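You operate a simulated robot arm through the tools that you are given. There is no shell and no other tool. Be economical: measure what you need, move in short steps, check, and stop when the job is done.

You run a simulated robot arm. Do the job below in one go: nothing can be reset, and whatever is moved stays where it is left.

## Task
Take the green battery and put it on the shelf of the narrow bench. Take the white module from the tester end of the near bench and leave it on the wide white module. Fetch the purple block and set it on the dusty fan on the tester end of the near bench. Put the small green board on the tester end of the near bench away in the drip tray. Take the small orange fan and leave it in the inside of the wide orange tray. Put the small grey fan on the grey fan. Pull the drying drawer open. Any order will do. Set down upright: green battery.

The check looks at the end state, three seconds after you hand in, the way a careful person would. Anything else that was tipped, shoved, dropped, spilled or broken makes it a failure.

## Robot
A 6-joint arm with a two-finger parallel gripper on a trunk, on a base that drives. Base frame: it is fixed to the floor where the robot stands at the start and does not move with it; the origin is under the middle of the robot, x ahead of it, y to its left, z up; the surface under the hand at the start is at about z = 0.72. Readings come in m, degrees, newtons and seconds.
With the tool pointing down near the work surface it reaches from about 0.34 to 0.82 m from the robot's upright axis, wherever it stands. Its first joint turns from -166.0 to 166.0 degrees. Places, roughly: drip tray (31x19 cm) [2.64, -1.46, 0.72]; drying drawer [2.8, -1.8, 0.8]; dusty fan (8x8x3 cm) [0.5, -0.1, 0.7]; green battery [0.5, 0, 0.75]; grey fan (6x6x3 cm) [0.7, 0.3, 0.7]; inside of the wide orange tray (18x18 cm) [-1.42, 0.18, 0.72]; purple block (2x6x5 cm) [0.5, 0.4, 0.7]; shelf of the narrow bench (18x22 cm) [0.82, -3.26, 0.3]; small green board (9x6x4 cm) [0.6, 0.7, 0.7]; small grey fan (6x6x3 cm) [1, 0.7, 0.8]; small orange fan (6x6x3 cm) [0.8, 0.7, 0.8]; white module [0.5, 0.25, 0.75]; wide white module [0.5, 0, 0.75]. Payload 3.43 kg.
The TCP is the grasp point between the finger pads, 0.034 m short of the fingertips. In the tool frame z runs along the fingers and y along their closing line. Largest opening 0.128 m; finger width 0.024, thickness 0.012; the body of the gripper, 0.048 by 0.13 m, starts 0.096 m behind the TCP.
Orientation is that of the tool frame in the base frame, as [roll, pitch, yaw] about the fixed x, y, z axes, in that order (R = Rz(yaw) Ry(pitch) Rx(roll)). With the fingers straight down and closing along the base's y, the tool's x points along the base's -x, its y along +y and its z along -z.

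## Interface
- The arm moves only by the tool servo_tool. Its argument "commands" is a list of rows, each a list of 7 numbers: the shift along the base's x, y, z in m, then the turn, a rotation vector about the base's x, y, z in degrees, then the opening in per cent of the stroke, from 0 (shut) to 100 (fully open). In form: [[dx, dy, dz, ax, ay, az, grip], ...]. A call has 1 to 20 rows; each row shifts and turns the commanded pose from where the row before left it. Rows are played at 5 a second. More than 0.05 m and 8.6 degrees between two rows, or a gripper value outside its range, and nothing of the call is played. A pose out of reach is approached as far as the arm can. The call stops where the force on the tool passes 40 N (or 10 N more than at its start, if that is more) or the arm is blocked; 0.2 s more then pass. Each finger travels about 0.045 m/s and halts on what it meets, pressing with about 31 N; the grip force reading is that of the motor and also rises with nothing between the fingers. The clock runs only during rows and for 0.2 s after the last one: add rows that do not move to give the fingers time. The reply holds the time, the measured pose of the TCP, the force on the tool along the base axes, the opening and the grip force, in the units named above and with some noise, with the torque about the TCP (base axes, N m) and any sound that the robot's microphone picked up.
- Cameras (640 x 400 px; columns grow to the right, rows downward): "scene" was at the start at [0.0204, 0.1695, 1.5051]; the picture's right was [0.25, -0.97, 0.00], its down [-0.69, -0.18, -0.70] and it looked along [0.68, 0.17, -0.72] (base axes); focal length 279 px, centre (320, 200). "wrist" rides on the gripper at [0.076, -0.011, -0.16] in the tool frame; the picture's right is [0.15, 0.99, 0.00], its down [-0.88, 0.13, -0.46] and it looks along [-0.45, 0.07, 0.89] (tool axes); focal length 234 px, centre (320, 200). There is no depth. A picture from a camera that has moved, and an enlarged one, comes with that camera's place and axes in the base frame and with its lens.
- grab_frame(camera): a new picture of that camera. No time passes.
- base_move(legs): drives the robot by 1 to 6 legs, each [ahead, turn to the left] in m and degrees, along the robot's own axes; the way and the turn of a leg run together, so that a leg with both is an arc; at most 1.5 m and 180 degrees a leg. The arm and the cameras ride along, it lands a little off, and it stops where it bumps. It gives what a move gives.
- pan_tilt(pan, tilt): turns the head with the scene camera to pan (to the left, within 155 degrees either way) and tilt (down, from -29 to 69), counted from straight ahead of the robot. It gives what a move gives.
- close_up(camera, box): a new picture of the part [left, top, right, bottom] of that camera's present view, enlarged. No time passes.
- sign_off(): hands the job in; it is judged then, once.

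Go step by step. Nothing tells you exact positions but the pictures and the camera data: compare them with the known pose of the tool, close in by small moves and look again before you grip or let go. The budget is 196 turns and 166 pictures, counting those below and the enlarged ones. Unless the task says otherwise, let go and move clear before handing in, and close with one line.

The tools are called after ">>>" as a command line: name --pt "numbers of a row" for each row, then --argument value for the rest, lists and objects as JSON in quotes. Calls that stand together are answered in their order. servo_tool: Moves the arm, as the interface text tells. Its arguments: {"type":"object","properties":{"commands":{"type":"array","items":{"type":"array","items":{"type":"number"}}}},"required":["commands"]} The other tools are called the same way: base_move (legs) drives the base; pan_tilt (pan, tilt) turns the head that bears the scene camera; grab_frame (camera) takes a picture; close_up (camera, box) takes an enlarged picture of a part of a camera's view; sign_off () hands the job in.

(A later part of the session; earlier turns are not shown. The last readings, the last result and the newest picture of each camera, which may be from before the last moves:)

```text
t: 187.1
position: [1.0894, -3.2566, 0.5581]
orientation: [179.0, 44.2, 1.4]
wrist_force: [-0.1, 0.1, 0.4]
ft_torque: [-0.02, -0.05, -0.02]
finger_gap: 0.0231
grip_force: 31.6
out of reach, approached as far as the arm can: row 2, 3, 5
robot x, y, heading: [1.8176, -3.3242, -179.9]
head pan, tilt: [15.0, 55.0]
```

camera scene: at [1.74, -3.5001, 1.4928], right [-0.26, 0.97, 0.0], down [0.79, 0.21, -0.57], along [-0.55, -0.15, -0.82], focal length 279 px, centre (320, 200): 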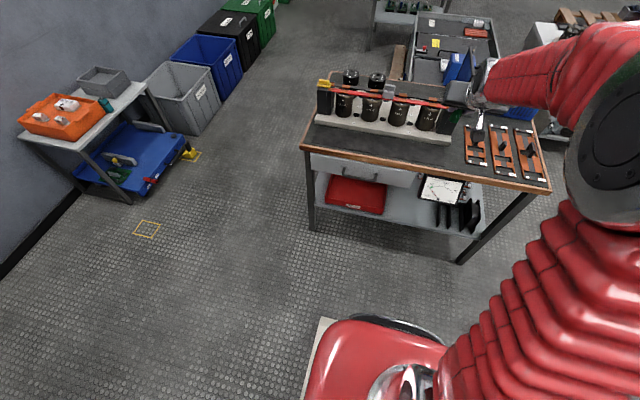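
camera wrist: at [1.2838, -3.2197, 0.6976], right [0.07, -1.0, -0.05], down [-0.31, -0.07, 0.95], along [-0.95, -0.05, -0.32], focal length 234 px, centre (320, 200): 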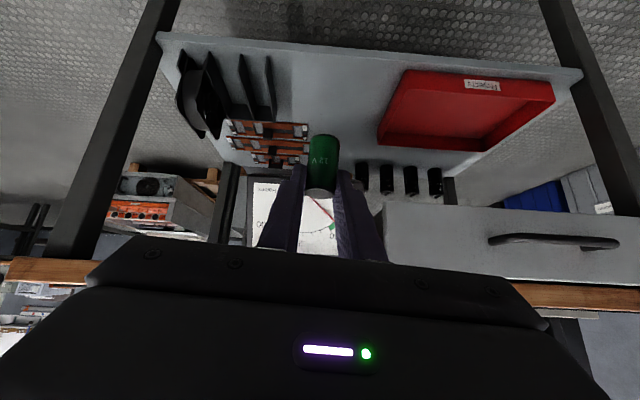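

>>> servo_tool --pt "-0.03 0 -0.02 0 0 0 5" --pt "-0.02 0 -0.03 0 0 0 5" --pt "0 0 -0.04 0 0 0 5" --pt "0 0 -0.03 0 0 0 5" --pt "0 0 0 0 0 0 5"

>>> pan_tilt --pan 5 --tilt 50

>>> grab_frame --camera "scene"

```text
t: 188.3
position: [1.0387, -3.2588, 0.4386]
orientation: [-180.0, 44.4, 1.9]
wrist_force: [0.1, -0.7, -0.2]
ft_torque: [-0.01, 0.03, -0.02]
finger_gap: 0.0228
grip_force: 30.6
robot x, y, heading: [1.8205, -3.3243, -180.1]
head pan, tilt: [15.0, 55.0]
```

```text
t: 189.0
position: [1.0397, -3.2578, 0.4387]
orientation: [-180.0, 44.4, 1.9]
wrist_force: [-0.1, 0.2, -1.0]
ft_torque: [0.01, 0.01, 0.0]
finger_gap: 0.0228
grip_force: 31.6
robot x, y, heading: [1.8213, -3.326, -180.0]
head pan, tilt: [5.0, 50.0]
```

```text
98 pictures are left
camera scene: at [1.8049, -3.4881, 1.4992], right [-0.09, 1.0, 0.0], down [0.76, 0.07, -0.64], along [-0.64, -0.06, -0.77], focal length 279 px, centre (320, 200)
```

scene: 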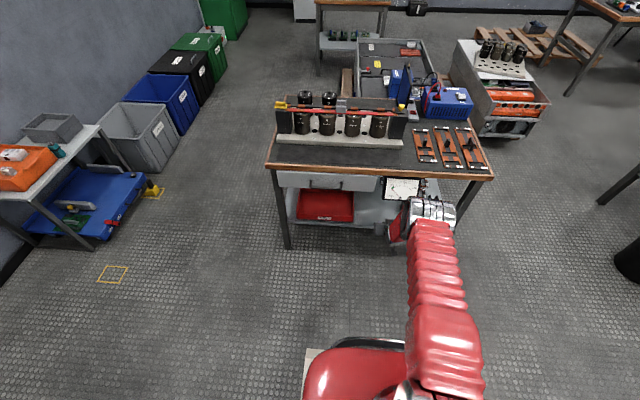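

>>> grab_frame --camera "wrist"

>>> close_up --camera "scene" --box '[260, 130, 500, 270]'

```text
97 pictures are left
camera wrist: at [1.2051, -3.2418, 0.4994], right [0.14, -0.99, -0.1], down [-0.31, -0.14, 0.94], along [-0.94, -0.1, -0.32], focal length 234 px, centre (320, 200)
```

wrist: 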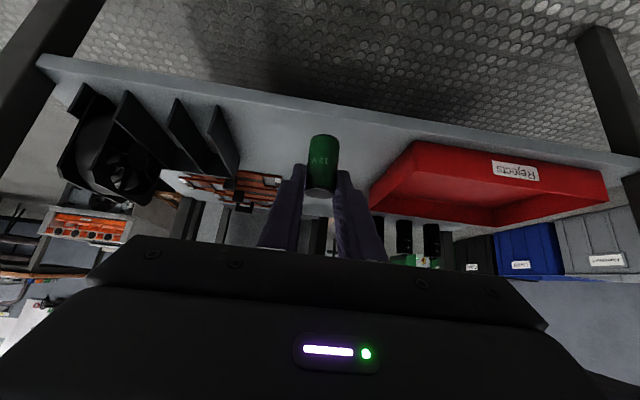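

```text
2.67 times, centred on (380, 200) of scene
camera zoom: at [1.8049, -3.4881, 1.4992], right [-0.09, 1.0, 0.0], down [0.76, 0.07, -0.64], along [-0.64, -0.06, -0.77], focal length 745 px, centre (160, 200)
```

zoom: 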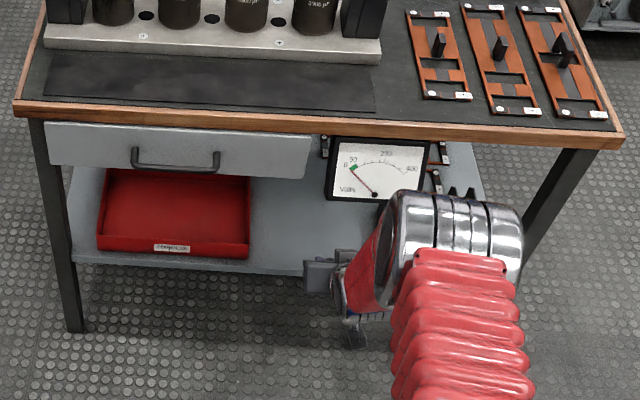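

The wrist ring would hit the hanging meter at 45°; a flatter tool fits better. I test in free space whether a flatter tilt (70°) is reachable here.

>>> servo_tool --pt "0 0 0 0 6 -0.5 5" --pt "0 0 0 0 6 -0.5 5" --pt "0 0 0 0 6 -0.5 5" --pt "0 0 0 0 6 -0.4 5" --pt "0 0 0 0 0 0 5"

>>> grab_frame --camera "scene"

```text
t: 190.2
position: [1.0142, -3.2137, 0.43]
orientation: [177.4, 68.3, -1.7]
wrist_force: [-1.2, -0.3, -0.4]
ft_torque: [-0.03, -0.01, 0.0]
finger_gap: 0.023
grip_force: 31.3
out of reach, approached as far as the arm can: row 1, 2, 3, 4
robot x, y, heading: [1.8178, -3.3211, -180.1]
head pan, tilt: [5.0, 50.0]
```

```text
95 pictures are left
camera scene: at [1.8049, -3.488, 1.4992], right [-0.09, 1.0, 0.0], down [0.76, 0.07, -0.64], along [-0.64, -0.06, -0.77], focal length 279 px, centre (320, 200)
```

scene: 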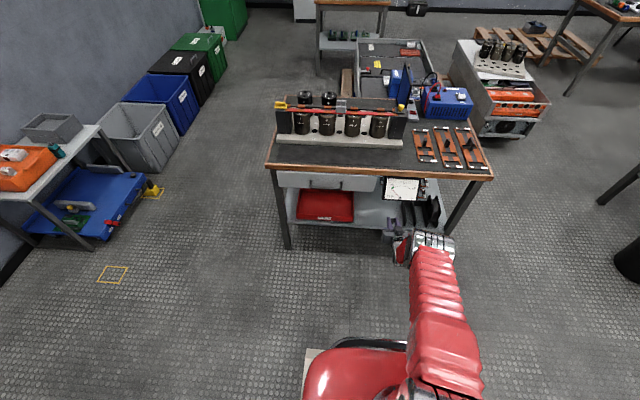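

Flatter works at longer radius. Plan: stand the battery on the free strip of this bench top, regrip it with a ~68° tilt, then place it on the shelf. First pull back, return to 45° and rise.

>>> servo_tool --pt "0.02 -0.01 0 2 -6 0.6 5" --pt "0.02 -0.01 0 0.6 -6 0.6 5" --pt "0.01 -0.02 0 0 -6 0.6 5" --pt "0.01 0 0 0 -5.5 0 5" --pt "0 0 0 0 0 0 5"

```text
t: 191.4
position: [1.021, -3.2528, 0.4162]
orientation: [-177.5, 44.7, 4.1]
wrist_force: [0.0, -0.2, -0.2]
ft_torque: [-0.04, -0.03, -0.01]
finger_gap: 0.0232
grip_force: 31.1
out of reach, approached as far as the arm can: row 1, 2, 3
robot x, y, heading: [1.8214, -3.3233, -179.8]
head pan, tilt: [5.0, 50.0]
```

>>> servo_tool --pt "0.02 0 0.01 -1.8 0 -2 5" --pt "0.02 0 0.02 0 0 -2 5" --pt "0.02 0 0.03 0 0 0 5" --pt "0.005 0 0.03 0 0 0 5" --pt "0 0 0.03 0 0 0 5" --pt "0 0 0 0 0 0 5"

```text
t: 192.8
position: [1.074, -3.211, 0.538]
orientation: [179.6, 44.7, -1.5]
wrist_force: [-0.5, -0.2, -0.4]
ft_torque: [0.03, 0.0, 0.01]
finger_gap: 0.0229
grip_force: 30.9
out of reach, approached as far as the arm can: row 1, 2, 3, 4, 5
robot x, y, heading: [1.8199, -3.3217, -180.1]
head pan, tilt: [5.0, 50.0]
```

>>> servo_tool --pt "0 0 0.05 0 0 0 5" --pt "0 0 0.05 0 0 0 5" --pt "0 0 0.05 0 0 0 5" --pt "0 0 0.05 0 0 0 5" --pt "0 0 0.05 0 0 0 5" --pt "0 0 0.05 0 0 0 5" --pt "0 0 0.05 0 0 0 5" --pt "0 -0.05 0 0 0 0 5" --pt "0 -0.05 0 0 0 0 5" --pt "0 -0.05 0 0 0 0 5" --pt "0 -0.05 0 0 0 0 5" --pt "0 0 0 0 0 0 5"

>>> grab_frame --camera "wrist"

>>> grab_frame --camera "scene"

```text
t: 195.4
position: [1.0774, -3.2937, 0.8858]
orientation: [-179.6, 44.5, -0.7]
wrist_force: [0.7, -0.4, -1.4]
ft_torque: [0.0, 0.01, 0.03]
finger_gap: 0.023
grip_force: 30.8
out of reach, approached as far as the arm can: row 9, 10, 11
robot x, y, heading: [1.8255, -3.3255, -179.7]
head pan, tilt: [5.0, 50.0]
```

```text
94 pictures are left
camera wrist: at [1.244, -3.2866, 0.9455], right [0.09, -0.99, -0.11], down [-0.31, -0.13, 0.94], along [-0.95, -0.05, -0.32], focal length 234 px, centre (320, 200)
```

wrist: 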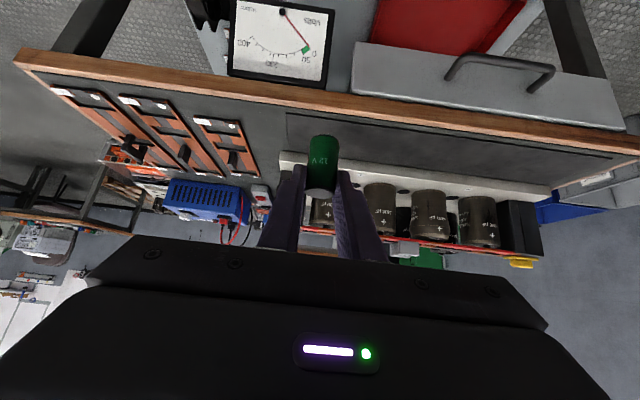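

```text
93 pictures are left
camera scene: at [1.805, -3.488, 1.4992], right [-0.09, 1.0, 0.0], down [0.76, 0.07, -0.64], along [-0.64, -0.06, -0.77], focal length 279 px, centre (320, 200)
```

scene: 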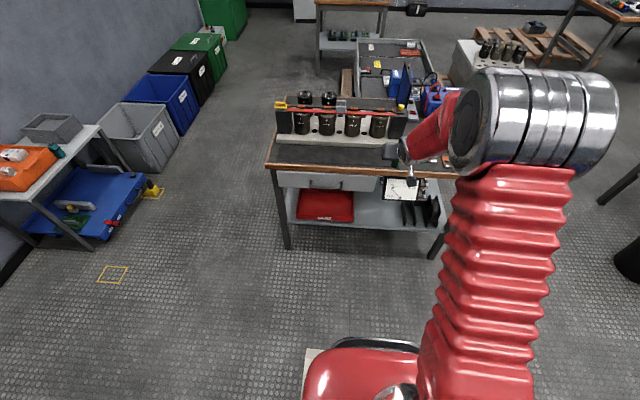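

Mat strip is x 0.87–0.96, free of objects. I drive forward 0.13 m and extend over it.

>>> base_move --legs '[[0.13, 0]]'

>>> servo_tool --pt "-0.03 -0.01 0 0 0 0 5" --pt "0 0 -0.03 0 0 0 5" --pt "0 0 -0.03 0 0 0 5" --pt "0 0 0 0 0 0 5"

>>> grab_frame --camera "wrist"

```text
t: 196.9
position: [0.946, -3.294, 0.8847]
orientation: [-179.7, 44.6, -0.8]
wrist_force: [-0.3, 0.6, -0.2]
ft_torque: [-0.02, -0.02, 0.01]
finger_gap: 0.0231
grip_force: 31.7
robot x, y, heading: [1.6894, -3.323, -179.7]
head pan, tilt: [5.0, 50.0]
```

```text
t: 197.9
position: [0.9176, -3.2934, 0.8245]
orientation: [179.8, 44.5, -0.9]
wrist_force: [1.1, -0.4, -0.8]
ft_torque: [0.01, 0.01, -0.02]
finger_gap: 0.0231
grip_force: 30.9
out of reach, approached as far as the arm can: row 2
robot x, y, heading: [1.6907, -3.323, -180.0]
head pan, tilt: [5.0, 50.0]
```

```text
92 pictures are left
camera wrist: at [1.0841, -3.2838, 0.885], right [0.09, -0.99, -0.1], down [-0.31, -0.12, 0.94], along [-0.95, -0.06, -0.32], focal length 234 px, centre (320, 200)
```

wrist: 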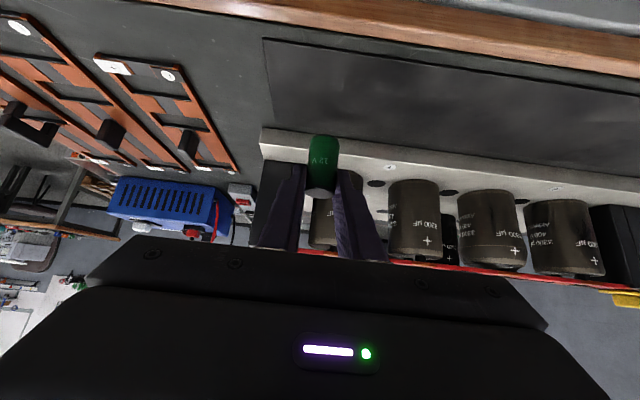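

>>> servo_tool --pt "0 0 -0.03 0 0 0 5" --pt "0 0 -0.018 0 0 0 5" --pt "0 0 0 0 0 0 5"

>>> servo_tool --pt "0 0 -0.005 0 0 0 5" --pt "0 0 0 0 0 0 5"

>>> servo_tool --pt "0 0 -0.005 0 0 0 5" --pt "0 0 0 0 0 0 5"

>>> grab_frame --camera "wrist"

```text
t: 198.7
position: [0.9203, -3.2736, 0.7761]
orientation: [179.9, 44.5, -0.9]
wrist_force: [-0.6, 0.1, -0.2]
ft_torque: [0.02, 0.0, -0.01]
finger_gap: 0.0233
grip_force: 30.7
out of reach, approached as far as the arm can: row 1, 2
robot x, y, heading: [1.6926, -3.3227, -179.9]
head pan, tilt: [5.0, 50.0]
```

```text
t: 199.3
position: [0.9199, -3.2721, 0.7735]
orientation: [179.8, 44.9, -0.8]
wrist_force: [0.9, -3.0, 19.5]
ft_torque: [-0.11, 0.3, 0.03]
finger_gap: 0.0231
grip_force: 30.7
robot x, y, heading: [1.6893, -3.3225, -179.9]
head pan, tilt: [5.0, 50.0]
```

```text
t: 199.9
position: [0.9213, -3.2725, 0.7672]
orientation: [179.7, 44.8, -0.8]
wrist_force: [-5.1, -7.6, 26.2]
ft_torque: [-0.26, 0.52, 0.06]
finger_gap: 0.0232
grip_force: 31.1
robot x, y, heading: [1.6929, -3.3225, -180.0]
head pan, tilt: [5.0, 50.0]
```

```text
91 pictures are left
camera wrist: at [1.0877, -3.2625, 0.8278], right [0.09, -0.99, -0.1], down [-0.3, -0.12, 0.94], along [-0.95, -0.06, -0.31], focal length 234 px, centre (320, 200)
```

wrist: 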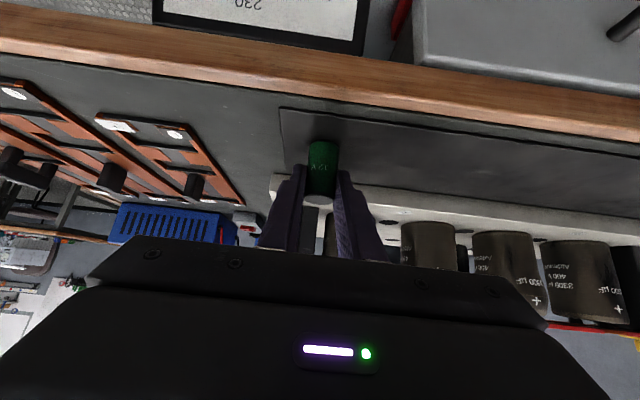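

Contact on the mat. Relieve and open.

>>> servo_tool --pt "0 0 0.004 0 0 0 5" --pt "0 0 0 0 0 0 22" --pt "0 0 0 0 0 0 32" --pt "0 0 0 0 0 0 45" --pt "0 0 0 0 0 0 45"

>>> close_up --camera "wrist" --box '[230, 100, 410, 240]'

```text
t: 201.1
position: [0.9234, -3.272, 0.7699]
orientation: [179.9, 44.4, -0.8]
wrist_force: [0.1, 0.4, -0.1]
ft_torque: [-0.02, 0.02, 0.01]
finger_gap: 0.0575
grip_force: 0.1
robot x, y, heading: [1.6912, -3.3224, -180.0]
head pan, tilt: [5.0, 50.0]
```

```text
2.86 times, centred on (320, 170) of wrist
camera zoom: at [1.0889, -3.2623, 0.8298], right [0.09, -0.99, -0.1], down [-0.31, -0.12, 0.94], along [-0.95, -0.06, -0.32], focal length 669 px, centre (320, 286)
```

zoom: 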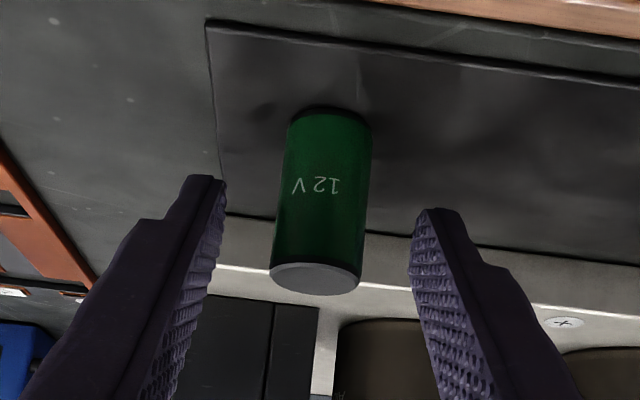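

Battery stands upright on the mat. Retract along the tool axis, back the base a little, and flatten the tilt.

>>> servo_tool --pt "0.03 0 0.03 0 0 0 45" --pt "0.03 0 0.03 0 0 0 45" --pt "0.01 0 0.03 0 0 0 45" --pt "0 0 0 0 0 0 45"

>>> base_move --legs '[[-0.07, 0]]'

>>> servo_tool --pt "-0.03 0 0.01 0 0 0 45" --pt "-0.03 0 0 0 5 0 45" --pt "-0.02 0 0 0 6 0 45" --pt "-0.01 0 0 0 6 0 45" --pt "0 0 0 0 6 0 45" --pt "0 0 0 0 0 0 45"

>>> grab_frame --camera "wrist"

```text
t: 202.1
position: [0.9949, -3.2714, 0.8591]
orientation: [-179.5, 44.7, -0.7]
wrist_force: [0.0, -0.4, -0.4]
ft_torque: [-0.02, 0.01, -0.01]
finger_gap: 0.0576
grip_force: 0.1
robot x, y, heading: [1.6913, -3.3229, -180.0]
head pan, tilt: [5.0, 50.0]
```

```text
t: 203.2
position: [1.0665, -3.2722, 0.8575]
orientation: [-179.7, 44.6, -0.7]
wrist_force: [1.0, 1.5, -1.0]
ft_torque: [-0.02, -0.03, -0.01]
finger_gap: 0.0577
grip_force: 0.1
robot x, y, heading: [1.7622, -3.3246, -179.9]
head pan, tilt: [5.0, 50.0]
```

```text
t: 204.6
position: [0.9843, -3.2257, 0.8681]
orientation: [179.0, 67.5, -1.2]
wrist_force: [-0.2, 0.0, 0.4]
ft_torque: [0.01, -0.03, -0.01]
finger_gap: 0.0578
grip_force: 0.0
out of reach, approached as far as the arm can: row 3, 4, 5
robot x, y, heading: [1.7615, -3.3242, -179.9]
head pan, tilt: [5.0, 50.0]
```

```text
89 pictures are left
camera wrist: at [1.1607, -3.2145, 0.8581], right [0.05, -0.99, -0.13], down [0.08, -0.12, 0.99], along [-0.99, -0.06, 0.08], focal length 234 px, centre (320, 200)
```

wrist: 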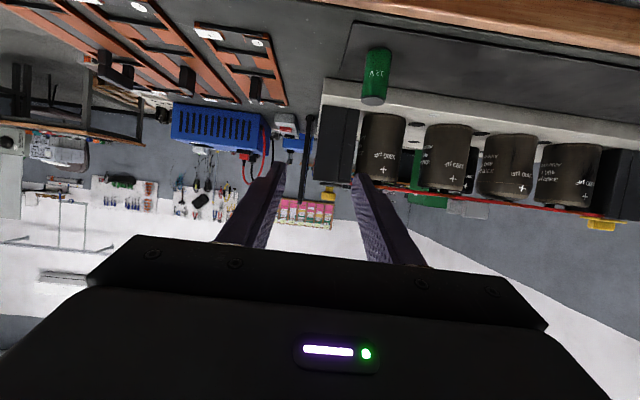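

>>> servo_tool --pt "-0.03 0 0 0 0 0 45" --pt "-0.015 -0.02 0 1 0 0 45" --pt "0 -0.024 0 0 0 0 45" --pt "0 0 0 0 0 0 45"

```text
t: 205.6
position: [0.9473, -3.2223, 0.8665]
orientation: [-179.3, 67.4, 0.4]
wrist_force: [-0.6, -0.2, -0.2]
ft_torque: [0.0, 0.01, 0.06]
finger_gap: 0.0574
grip_force: 0.1
out of reach, approached as far as the arm can: row 2, 3
robot x, y, heading: [1.7577, -3.3243, -179.8]
head pan, tilt: [5.0, 50.0]
```

Sideways reach is limited in this pose, so I turn the base 4° left to bring the tool over the battery.

>>> base_move --legs '[[0, 3.5]]'

>>> grab_frame --camera "wrist"

```text
t: 206.5
position: [0.9416, -3.2716, 0.8663]
orientation: [-179.4, 67.6, 3.9]
wrist_force: [0.2, -0.9, 0.8]
ft_torque: [-0.03, -0.02, 0.02]
finger_gap: 0.0576
grip_force: 0.0
robot x, y, heading: [1.7612, -3.319, -176.8]
head pan, tilt: [5.0, 50.0]
```

```text
88 pictures are left
camera wrist: at [1.1186, -3.2503, 0.8571], right [0.12, -0.98, -0.14], down [0.09, -0.13, 0.99], along [-0.99, -0.13, 0.07], focal length 234 px, centre (320, 200)
```

wrist: 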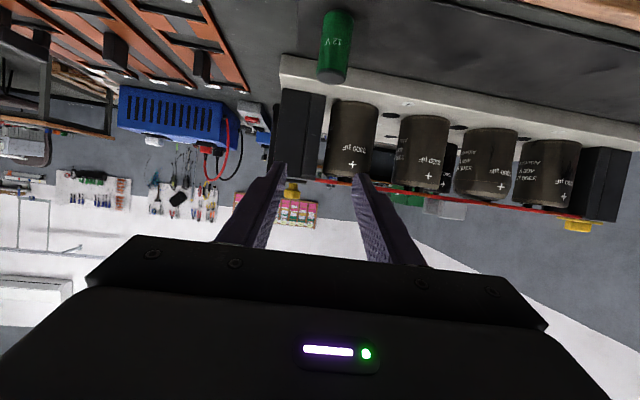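

>>> servo_tool --pt "0.01 0 -0.04 0 0 0 45" --pt "0 0 -0.04 0 0 0 45" --pt "0 0 -0.018 0 0 0 45" --pt "0 0 0 0 0 0 45"

>>> grab_frame --camera "wrist"

>>> close_up --camera "scene" --box '[320, 80, 480, 190]'

```text
t: 207.5
position: [0.9536, -3.2635, 0.7696]
orientation: [179.8, 67.4, 3.9]
wrist_force: [0.1, 0.7, -0.1]
ft_torque: [-0.01, -0.02, 0.01]
finger_gap: 0.0576
grip_force: 0.0
out of reach, approached as far as the arm can: row 2
robot x, y, heading: [1.7597, -3.3222, -176.4]
head pan, tilt: [5.0, 50.0]
```

```text
87 pictures are left
camera wrist: at [1.1297, -3.2391, 0.7606], right [0.13, -0.98, -0.13], down [0.09, -0.12, 0.99], along [-0.99, -0.14, 0.07], focal length 234 px, centre (320, 200)
```

wrist: 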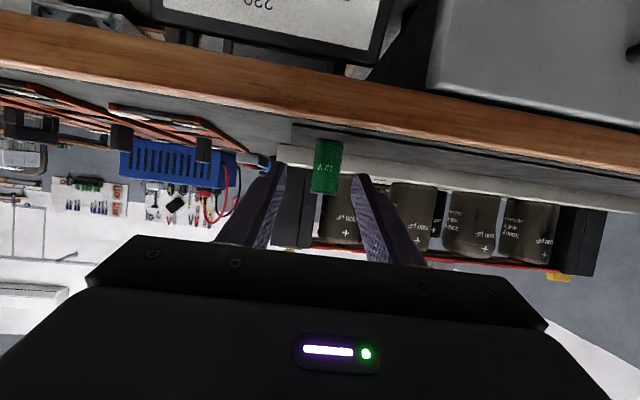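

```text
3.64 times, centred on (400, 135) of scene
camera zoom: at [1.7554, -3.4854, 1.4992], right [-0.15, 0.99, 0.0], down [0.76, 0.11, -0.64], along [-0.64, -0.1, -0.77], focal length 1016 px, centre (29, 436)
```

zoom: 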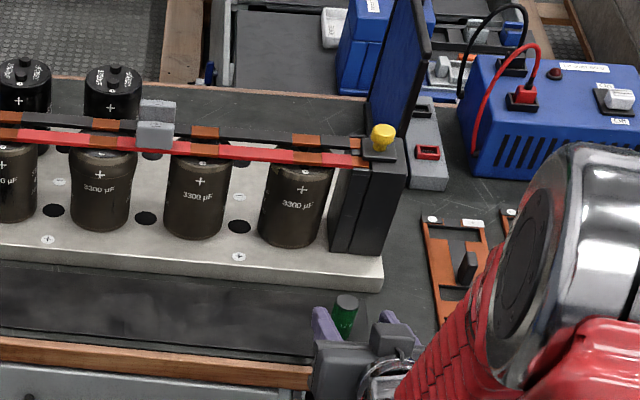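

Battery is between the fingers; advance ~2.8 cm and grip.

>>> servo_tool --pt "-0.015 -0.002 -0.003 0 0 0 45" --pt "-0.013 -0.003 -0.003 0 0 0 45" --pt "0 0 0 0 0 0 45" --pt "0 0 0 0 0 0 20" --pt "0 0 0 0 0 0 5" --pt "0 0 0 0 0 0 5" --pt "0 0 0 0 0 0 5" --pt "0 0 0 0 0 0 5"

>>> grab_frame --camera "wrist"

>>> close_up --camera "scene" --box '[320, 80, 480, 190]'

```text
t: 209.3
position: [0.9275, -3.2602, 0.7616]
orientation: [-179.8, 67.5, 3.9]
wrist_force: [0.2, -0.6, 0.2]
ft_torque: [-0.01, -0.01, 0.0]
finger_gap: 0.0233
grip_force: 30.8
out of reach, approached as far as the arm can: row 1, 2
robot x, y, heading: [1.7601, -3.3174, -176.5]
head pan, tilt: [5.0, 50.0]
```

```text
85 pictures are left
camera wrist: at [1.104, -3.2379, 0.7537], right [0.12, -0.98, -0.14], down [0.09, -0.13, 0.99], along [-0.99, -0.13, 0.07], focal length 234 px, centre (320, 200)
```

wrist: 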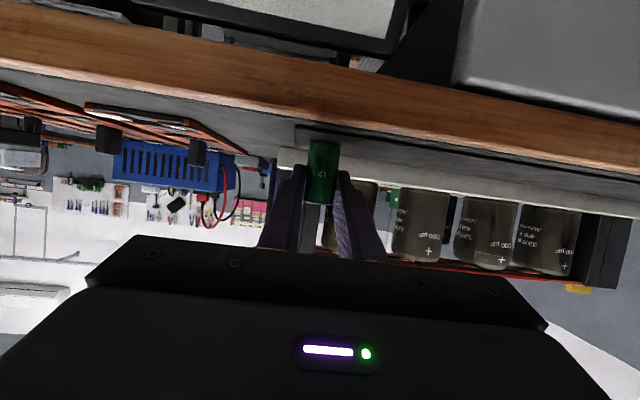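

```text
3.64 times, centred on (400, 135) of scene
camera zoom: at [1.7554, -3.4854, 1.4992], right [-0.15, 0.99, 0.0], down [0.76, 0.11, -0.64], along [-0.64, -0.1, -0.77], focal length 1016 px, centre (29, 436)
```

zoom: 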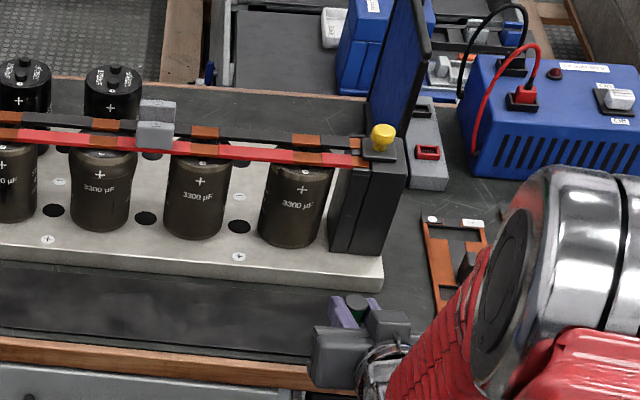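

Regripped with the flatter tilt. Lift and check the space behind before backing off.

>>> servo_tool --pt "0 0 0.04 0 0 0 5" --pt "0 0 0.04 0 0 0 5" --pt "0 0 0.04 0 0 0 5" --pt "0 0 0 0 0 0 5"

>>> pan_tilt --pan 150 --tilt 55

>>> grab_frame --camera "scene"

```text
t: 210.3
position: [0.9253, -3.2564, 0.8823]
orientation: [-179.6, 67.4, 3.8]
wrist_force: [0.4, 1.0, 0.1]
ft_torque: [-0.03, -0.03, -0.02]
finger_gap: 0.023
grip_force: 31.2
robot x, y, heading: [1.7619, -3.3214, -176.3]
head pan, tilt: [5.0, 50.0]
```

```text
t: 212.6
position: [0.9242, -3.2575, 0.8838]
orientation: [-179.5, 67.5, 3.8]
wrist_force: [0.0, 0.9, -0.1]
ft_torque: [0.02, -0.01, -0.02]
finger_gap: 0.0231
grip_force: 31.1
robot x, y, heading: [1.7612, -3.3176, -176.7]
head pan, tilt: [150.0, 55.0]
```

```text
83 pictures are left
camera scene: at [1.8961, -3.5061, 1.4928], right [-0.45, -0.9, 0.0], down [-0.73, 0.37, -0.57], along [0.51, -0.26, -0.82], focal length 279 px, centre (320, 200)
```

scene: 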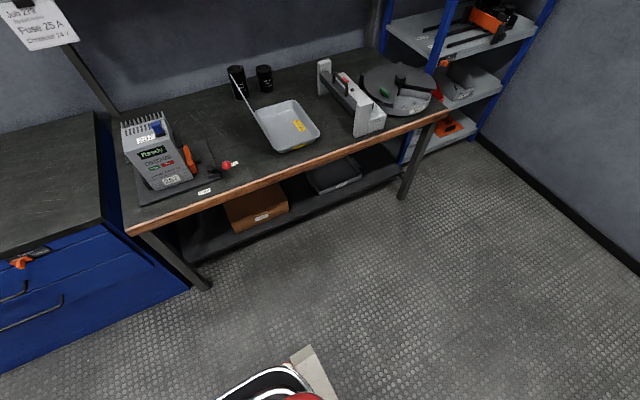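

The base is compact and there is ample room behind. Back off 0.17 m and lower the tool before the shelf opening.

>>> base_move --legs '[[-0.18, 0]]'

>>> servo_tool --pt "0 0 -0.05 0 0 0 5" --pt "0 0 -0.05 0 0 0 5" --pt "0 0 -0.05 0 0 0 5" --pt "0 0 -0.05 0 0 0 5" --pt "0 0 -0.05 0 0 0 5" --pt "0 0 -0.05 0 0 0 5" --pt "0 0 -0.05 0 0 0 5" --pt "0 0 -0.05 0 0 0 5" --pt "0 0 -0.05 0 0 0 5" --pt "0 0 -0.05 0 0 0 5" --pt "0 0 0 0 0 0 5"

>>> grab_frame --camera "wrist"

>>> pan_tilt --pan 5 --tilt 50

>>> close_up --camera "scene" --box '[260, 110, 500, 270]'

```text
t: 214.4
position: [1.103, -3.2502, 0.8838]
orientation: [-179.5, 67.5, 4.1]
wrist_force: [0.3, 0.2, -0.3]
ft_torque: [-0.05, -0.02, -0.01]
finger_gap: 0.0228
grip_force: 30.8
robot x, y, heading: [1.9393, -3.306, -176.2]
head pan, tilt: [150.0, 55.0]
```

```text
t: 216.8
position: [1.1022, -3.2415, 0.3886]
orientation: [-179.5, 67.2, 4.0]
wrist_force: [-0.2, -0.3, -0.4]
ft_torque: [0.01, 0.0, -0.01]
finger_gap: 0.023
grip_force: 31.3
out of reach, approached as far as the arm can: row 4, 5, 6, 10
robot x, y, heading: [1.9353, -3.3087, -176.3]
head pan, tilt: [150.0, 55.0]
```

```text
82 pictures are left
camera wrist: at [1.2781, -3.2192, 0.3802], right [0.12, -0.98, -0.14], down [0.09, -0.13, 0.99], along [-0.99, -0.13, 0.07], focal length 234 px, centre (320, 200)
```

wrist: 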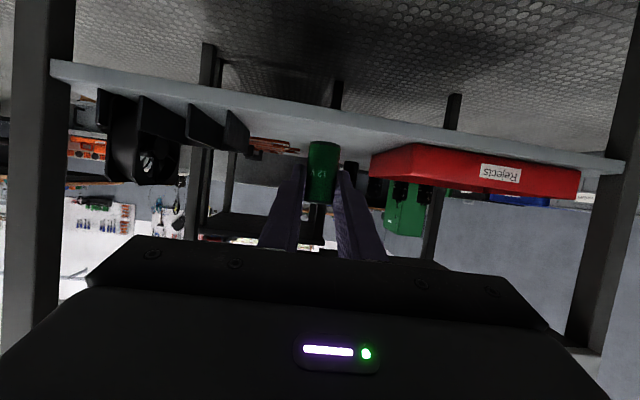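

```text
t: 219.1
position: [1.1014, -3.2428, 0.3899]
orientation: [-179.6, 67.3, 4.1]
wrist_force: [-0.2, -0.3, 0.2]
ft_torque: [0.01, -0.02, -0.01]
finger_gap: 0.0228
grip_force: 31.1
robot x, y, heading: [1.9349, -3.3113, -176.0]
head pan, tilt: [5.0, 50.0]
```

```text
2.50 times, centred on (380, 190) of scene
camera zoom: at [1.9338, -3.4743, 1.4992], right [-0.15, 0.99, 0.0], down [0.76, 0.12, -0.64], along [-0.63, -0.1, -0.77], focal length 698 px, centre (170, 225)
```

zoom: 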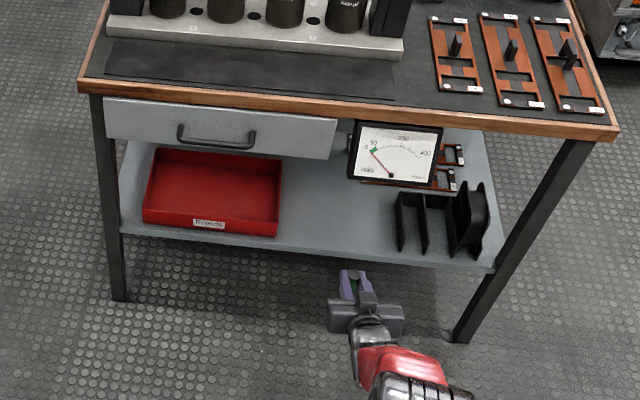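

Clear view: the gap is free. Drive forward 0.225 m to bring the battery over the shelf.

>>> base_move --legs '[[0.225, 0]]'

>>> grab_frame --camera "wrist"

>>> close_up --camera "scene" --box '[260, 110, 500, 270]'

```text
t: 221.1
position: [0.8742, -3.2548, 0.3894]
orientation: [-179.5, 67.3, 3.9]
wrist_force: [0.3, -0.2, -0.6]
ft_torque: [-0.01, 0.0, 0.02]
finger_gap: 0.0231
grip_force: 31.2
robot x, y, heading: [1.7126, -3.3222, -176.4]
head pan, tilt: [5.0, 50.0]
```

```text
80 pictures are left
camera wrist: at [1.0508, -3.2329, 0.3805], right [0.12, -0.98, -0.14], down [0.09, -0.13, 0.99], along [-0.99, -0.13, 0.07], focal length 234 px, centre (320, 200)
```

wrist: 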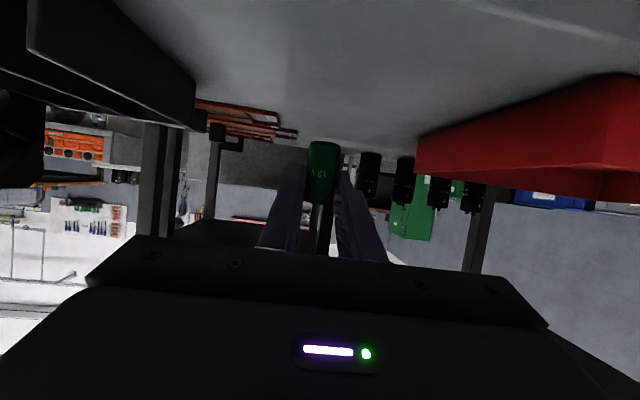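

```text
2.50 times, centred on (380, 190) of scene
camera zoom: at [1.7062, -3.4893, 1.4992], right [-0.15, 0.99, 0.0], down [0.76, 0.12, -0.64], along [-0.64, -0.1, -0.77], focal length 698 px, centre (170, 225)
```

zoom: 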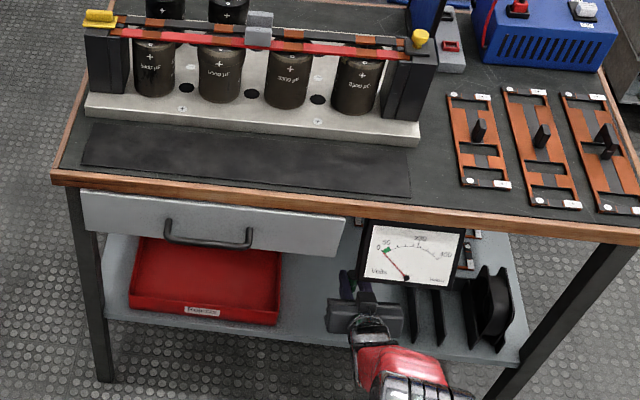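

Inside the opening, clear of everything. Lower to the shelf.

>>> servo_tool --pt "0 0 -0.025 0 0 0 5" --pt "0 0 -0.025 0 0 0 5" --pt "0 0 0 0 0 0 5"

>>> servo_tool --pt "0 0 -0.006 0 0 0 5" --pt "0 0 0 0 0 0 5"

>>> servo_tool --pt "0 0 -0.004 0 0 0 5" --pt "0 0 0 0 0 0 5"

```text
t: 221.9
position: [0.8978, -3.2582, 0.3712]
orientation: [-179.4, 67.3, 4.1]
wrist_force: [0.5, -0.1, -0.5]
ft_torque: [0.0, 0.01, -0.02]
finger_gap: 0.0231
grip_force: 31.3
out of reach, approached as far as the arm can: row 1, 2
robot x, y, heading: [1.7126, -3.3232, -176.4]
head pan, tilt: [5.0, 50.0]
```

```text
t: 222.5
position: [0.9015, -3.2598, 0.3688]
orientation: [-179.5, 67.3, 4.0]
wrist_force: [-0.1, -0.1, -0.7]
ft_torque: [0.0, 0.0, 0.02]
finger_gap: 0.0228
grip_force: 30.8
out of reach, approached as far as the arm can: row 1
robot x, y, heading: [1.7092, -3.3256, -176.2]
head pan, tilt: [5.0, 50.0]
```

```text
t: 223.1
position: [0.9023, -3.2579, 0.367]
orientation: [-179.4, 67.4, 4.0]
wrist_force: [-0.8, 0.2, -0.6]
ft_torque: [0.01, 0.0, 0.04]
finger_gap: 0.0229
grip_force: 31.5
out of reach, approached as far as the arm can: row 1
robot x, y, heading: [1.7122, -3.3192, -176.2]
head pan, tilt: [5.0, 50.0]
```

At the outer reach limit when lowering; I drive forward 6 cm and draw the arm in as it lowers.

>>> base_move --legs '[[0.05, 0]]'

>>> servo_tool --pt "0.02 0 -0.015 0 0 0 5" --pt "0.01 0 -0.015 0 0 0 5" --pt "0 0 0 0 0 0 5"

```text
t: 224.1
position: [0.8504, -3.2604, 0.3679]
orientation: [-179.5, 67.3, 4.0]
wrist_force: [0.0, 0.7, -0.3]
ft_torque: [0.01, 0.0, -0.02]
finger_gap: 0.0229
grip_force: 30.9
robot x, y, heading: [1.6597, -3.3269, -175.9]
head pan, tilt: [5.0, 50.0]
```

```text
t: 224.9
position: [0.8817, -3.2654, 0.3474]
orientation: [178.5, 67.1, 2.2]
wrist_force: [-0.6, -0.8, -0.4]
ft_torque: [0.01, -0.02, -0.02]
finger_gap: 0.0229
grip_force: 30.9
out of reach, approached as far as the arm can: row 2
robot x, y, heading: [1.6551, -3.3295, -176.4]
head pan, tilt: [5.0, 50.0]
```

>>> servo_tool --pt "0.01 0 -0.01 0 0 0 5" --pt "0 0 0 0 0 0 5"

>>> grab_frame --camera "wrist"

```text
t: 225.5
position: [0.8908, -3.2645, 0.3423]
orientation: [177.9, 67.1, 1.5]
wrist_force: [0.4, -0.1, -0.5]
ft_torque: [-0.01, 0.0, 0.0]
finger_gap: 0.0228
grip_force: 31.1
out of reach, approached as far as the arm can: row 1
robot x, y, heading: [1.657, -3.3264, -176.3]
head pan, tilt: [5.0, 50.0]
```

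```text
78 pictures are left
camera wrist: at [1.0667, -3.2436, 0.3348], right [0.12, -0.99, -0.12], down [0.08, -0.11, 0.99], along [-0.99, -0.13, 0.07], focal length 234 px, centre (320, 200)
```

wrist: 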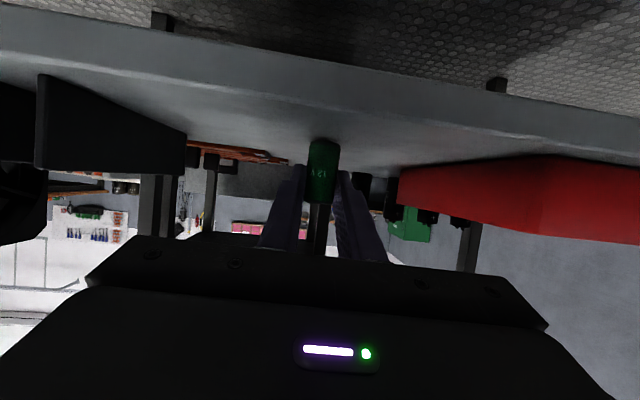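

>>> base_move --legs '[[0.05, 0]]'

>>> servo_tool --pt "0.02 0 0.004 1 0 1.5 5" --pt "0.02 0 0 0 0 0 5" --pt "0 0 0 0 0 0 5"

>>> servo_tool --pt "0 0 -0.01 0 0 0 5" --pt "0 0 0 0 0 0 5"

```text
t: 226.5
position: [0.8393, -3.2694, 0.3428]
orientation: [177.9, 67.1, 1.6]
wrist_force: [0.1, 0.2, 0.2]
ft_torque: [-0.01, -0.02, -0.01]
finger_gap: 0.0228
grip_force: 30.9
robot x, y, heading: [1.6024, -3.3287, -176.3]
head pan, tilt: [5.0, 50.0]
```

```text
t: 227.3
position: [0.8619, -3.2556, 0.3391]
orientation: [178.8, 67.5, 4.4]
wrist_force: [-6.2, -1.8, 18.5]
ft_torque: [-0.07, 0.51, 0.04]
finger_gap: 0.0227
grip_force: 31.0
out of reach, approached as far as the arm can: row 1, 2
robot x, y, heading: [1.6089, -3.3256, -176.3]
head pan, tilt: [5.0, 50.0]
```

```text
t: 227.9
position: [0.8639, -3.2562, 0.3332]
orientation: [179.2, 67.2, 4.5]
wrist_force: [-8.3, -3.7, 26.1]
ft_torque: [-0.13, 0.6, 0.03]
finger_gap: 0.0232
grip_force: 30.6
out of reach, approached as far as the arm can: row 1
robot x, y, heading: [1.6077, -3.3342, -176.3]
head pan, tilt: [5.0, 50.0]
```

>>> close_up --camera "wrist" --box '[220, 80, 420, 240]'

>>> close_up --camera "scene" --box '[260, 110, 500, 300]'

```text
2.50 times, centred on (320, 160) of wrist
camera zoom: at [1.0395, -3.229, 0.3259], right [0.15, -0.98, -0.13], down [0.09, -0.12, 0.99], along [-0.99, -0.16, 0.07], focal length 585 px, centre (320, 300)
```

zoom: 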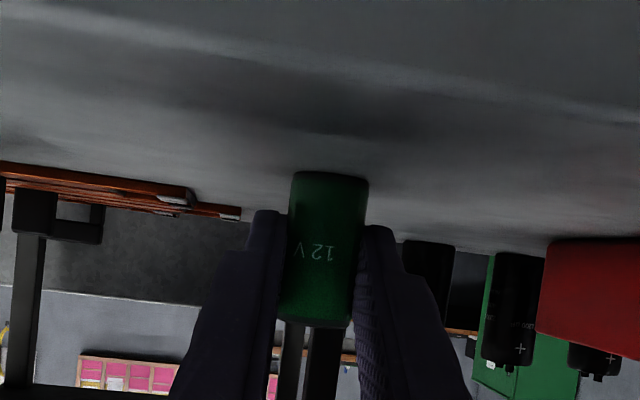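

```text
2.11 times, centred on (380, 205) of scene
camera zoom: at [1.6053, -3.4959, 1.4992], right [-0.15, 0.99, 0.0], down [0.76, 0.12, -0.64], along [-0.64, -0.1, -0.77], focal length 588 px, centre (194, 190)
```

zoom: 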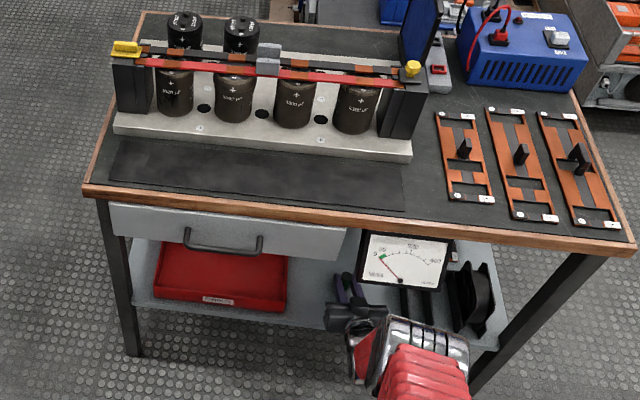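

Battery is on the shelf. Relieve slightly and open.

>>> servo_tool --pt "0 0 0.004 0 0 0 5" --pt "0 0 0 0 0 0 22" --pt "0 0 0 0 0 0 30" --pt "0 0 0 0 0 0 40" --pt "0 0 0 0 0 0 40"

>>> close_up --camera "wrist" --box '[220, 80, 420, 240]'

```text
t: 229.1
position: [0.8647, -3.2553, 0.3345]
orientation: [179.1, 66.9, 4.3]
wrist_force: [-0.1, 0.1, -0.1]
ft_torque: [0.0, 0.02, 0.0]
finger_gap: 0.0512
grip_force: 0.1
robot x, y, heading: [1.6081, -3.3276, -176.2]
head pan, tilt: [5.0, 50.0]
```

```text
2.50 times, centred on (320, 160) of wrist
camera zoom: at [1.0403, -3.2282, 0.3264], right [0.15, -0.98, -0.13], down [0.09, -0.12, 0.99], along [-0.99, -0.16, 0.07], focal length 585 px, centre (320, 300)
```

zoom: 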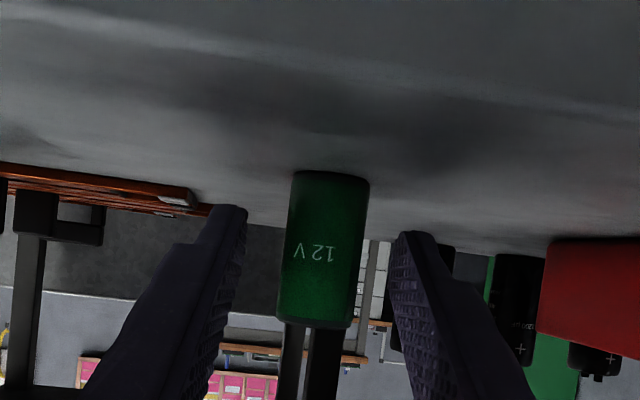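

Battery stands upright on the shelf. Back straight out and verify.

>>> base_move --legs '[[-0.3, 0]]'

>>> grab_frame --camera "wrist"

```text
t: 231.7
position: [1.1729, -3.2338, 0.3349]
orientation: [178.9, 67.0, 4.2]
wrist_force: [0.0, -0.2, 0.8]
ft_torque: [0.02, -0.03, 0.01]
finger_gap: 0.0514
grip_force: 0.1
robot x, y, heading: [1.9144, -3.3116, -176.4]
head pan, tilt: [5.0, 50.0]
```

```text
74 pictures are left
camera wrist: at [1.3476, -3.2069, 0.3267], right [0.14, -0.98, -0.13], down [0.09, -0.12, 0.99], along [-0.99, -0.15, 0.07], focal length 234 px, centre (320, 200)
```

wrist: 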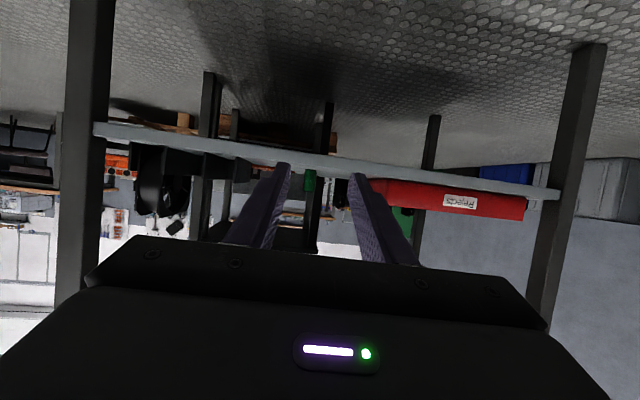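

Battery is placed. Now raise the arm to a neutral tool-down pose, then head for the drying drawer.

>>> servo_tool --pt "0 0 0.05 0 0 0 40" --pt "0 0 0.05 0 0 0 40" --pt "0 0 0.05 0 0 0 40" --pt "0 0 0.05 0 0 0 40" --pt "0 0 0.05 0 0 0 40" --pt "0 0 0.05 0 0 0 40" --pt "0 0 0.05 0 0 0 40" --pt "0 0 0.05 0 0 0 40" --pt "0 0 0.05 0 0 0 40" --pt "0 0 0.05 0 0 0 40" --pt "0 0 0.05 0 0 0 40" --pt "0 0 0.05 0 0 0 40" --pt "0 0 0.05 0 0 0 40" --pt "0 0 0 0 0 0 40"

>>> servo_tool --pt "0.02 0 0.02 0 -8.3 0 40" --pt "0.02 0 0.02 0 -8.3 0 40" --pt "0.02 0 0.02 0 -8.3 0 40" --pt "0.02 0 0 0 -8.3 0 40" --pt "0.02 0 0 0 -8.3 0 40" --pt "0.02 0 0 0 -8.3 0 40" --pt "0.02 0 0 0 -8.3 0 40" --pt "0.02 0 0 0 -8.3 0 40" --pt "0 0 0 0 0 0 40"

>>> base_move --legs '[[0, -30]]'

>>> base_move --legs '[[0, -30]]'

>>> base_move --legs '[[0, -30]]'

```text
t: 234.7
position: [1.1365, -3.2055, 0.9744]
orientation: [179.0, 67.1, 4.2]
wrist_force: [-0.6, -0.3, 0.6]
ft_torque: [0.01, 0.01, -0.01]
finger_gap: 0.0511
grip_force: 0.1
out of reach, approached as far as the arm can: row 1, 2, 3, 4, 5
robot x, y, heading: [1.9192, -3.3091, -176.5]
head pan, tilt: [5.0, 50.0]
```

```text
t: 236.7
position: [1.2947, -3.2067, 1.0356]
orientation: [175.2, 0.6, 1.7]
wrist_force: [-0.5, -0.4, 0.1]
ft_torque: [-0.03, -0.04, -0.01]
finger_gap: 0.0511
grip_force: 0.1
robot x, y, heading: [1.9157, -3.3078, -176.6]
head pan, tilt: [5.0, 50.0]
```

```text
t: 239.1
position: [1.432, -2.9108, 1.035]
orientation: [175.2, 0.7, -28.5]
wrist_force: [-0.2, 0.3, 0.0]
ft_torque: [-0.03, 0.03, -0.02]
finger_gap: 0.0512
grip_force: 0.1
robot x, y, heading: [1.9075, -3.3328, 153.6]
head pan, tilt: [5.0, 50.0]
```

```text
t: 241.6
position: [1.7104, -2.7263, 1.0373]
orientation: [175.1, 0.7, -58.8]
wrist_force: [-1.4, -0.5, 0.6]
ft_torque: [0.03, 0.02, -0.02]
finger_gap: 0.051
grip_force: 0.1
robot x, y, heading: [1.8879, -3.3432, 123.0]
head pan, tilt: [5.0, 50.0]
```

```text
t: 244.1
position: [2.0455, -2.721, 1.0368]
orientation: [175.2, 0.7, -89.1]
wrist_force: [-0.4, 0.5, -0.6]
ft_torque: [0.03, -0.02, 0.01]
finger_gap: 0.0511
grip_force: 0.1
robot x, y, heading: [1.863, -3.3453, 93.2]
head pan, tilt: [5.0, 50.0]
```

>>> base_move --legs '[[1.45, 0], [0, -30]]'

>>> base_move --legs '[[0, -30]]'

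>>> pan_tilt --pan -30 --tilt 30

>>> grab_frame --camera "scene"

```text
t: 255.6
position: [2.2676, -1.4546, 1.0383]
orientation: [175.2, 0.6, -119.9]
wrist_force: [0.3, 0.2, 0.3]
ft_torque: [-0.02, -0.02, -0.02]
finger_gap: 0.0512
grip_force: 0.0
robot x, y, heading: [1.7677, -1.8824, 62.0]
head pan, tilt: [5.0, 50.0]
```

```text
t: 258.0
position: [2.4184, -1.7615, 1.0379]
orientation: [175.2, 0.6, -149.9]
wrist_force: [-1.2, -0.9, -0.4]
ft_torque: [-0.01, 0.01, -0.03]
finger_gap: 0.0509
grip_force: 0.1
robot x, y, heading: [1.7527, -1.8588, 32.0]
head pan, tilt: [5.0, 50.0]
```

```text
t: 259.1
position: [2.4175, -1.7624, 1.0381]
orientation: [175.2, 0.7, -150.0]
wrist_force: [0.0, 0.5, 0.4]
ft_torque: [-0.02, 0.01, -0.02]
finger_gap: 0.0513
grip_force: 0.0
robot x, y, heading: [1.7556, -1.8603, 32.1]
head pan, tilt: [-30.0, 30.0]
```

```text
73 pictures are left
camera scene: at [1.716, -1.7578, 1.5287], right [0.04, -1.0, 0.0], down [-0.5, -0.02, -0.87], along [0.87, 0.03, -0.5], focal length 279 px, centre (320, 200)
```

scene: 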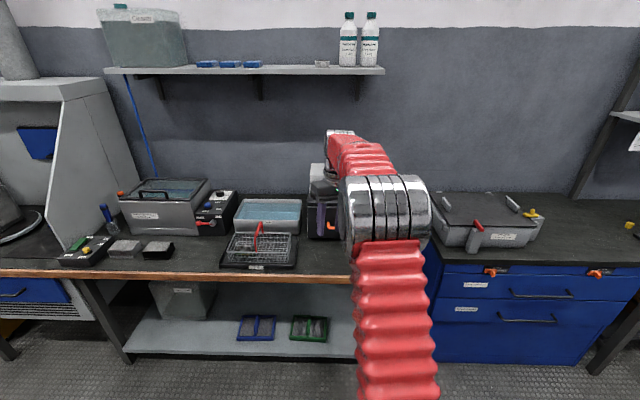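

>>> close_up --camera "scene" --box '[190, 160, 370, 290]'

>>> grab_frame --camera "wrist"

```text
3.08 times, centred on (280, 225) of scene
camera zoom: at [1.716, -1.7578, 1.5287], right [0.04, -1.0, 0.0], down [-0.5, -0.02, -0.87], along [0.87, 0.03, -0.5], focal length 859 px, centre (443, 123)
```

zoom: 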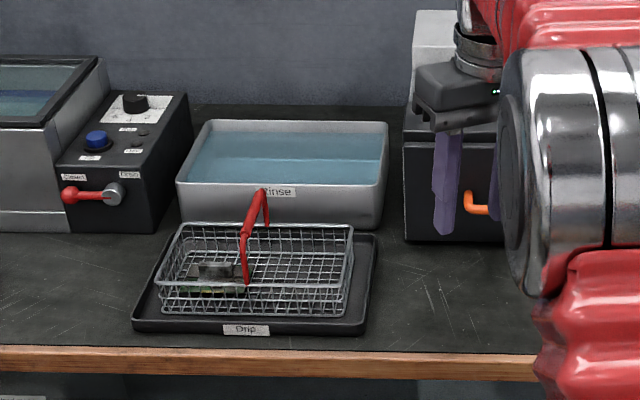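

```text
71 pictures are left
camera wrist: at [2.3638, -1.8217, 1.1957], right [-0.62, 0.78, 0.08], down [0.71, 0.52, 0.48], along [0.33, 0.35, -0.88], focal length 234 px, centre (320, 200)
```

wrist: 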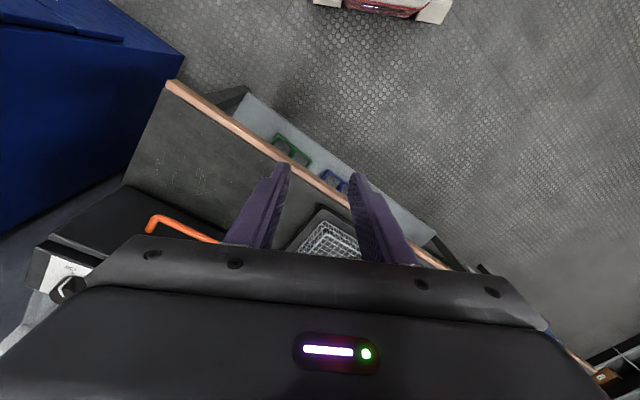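

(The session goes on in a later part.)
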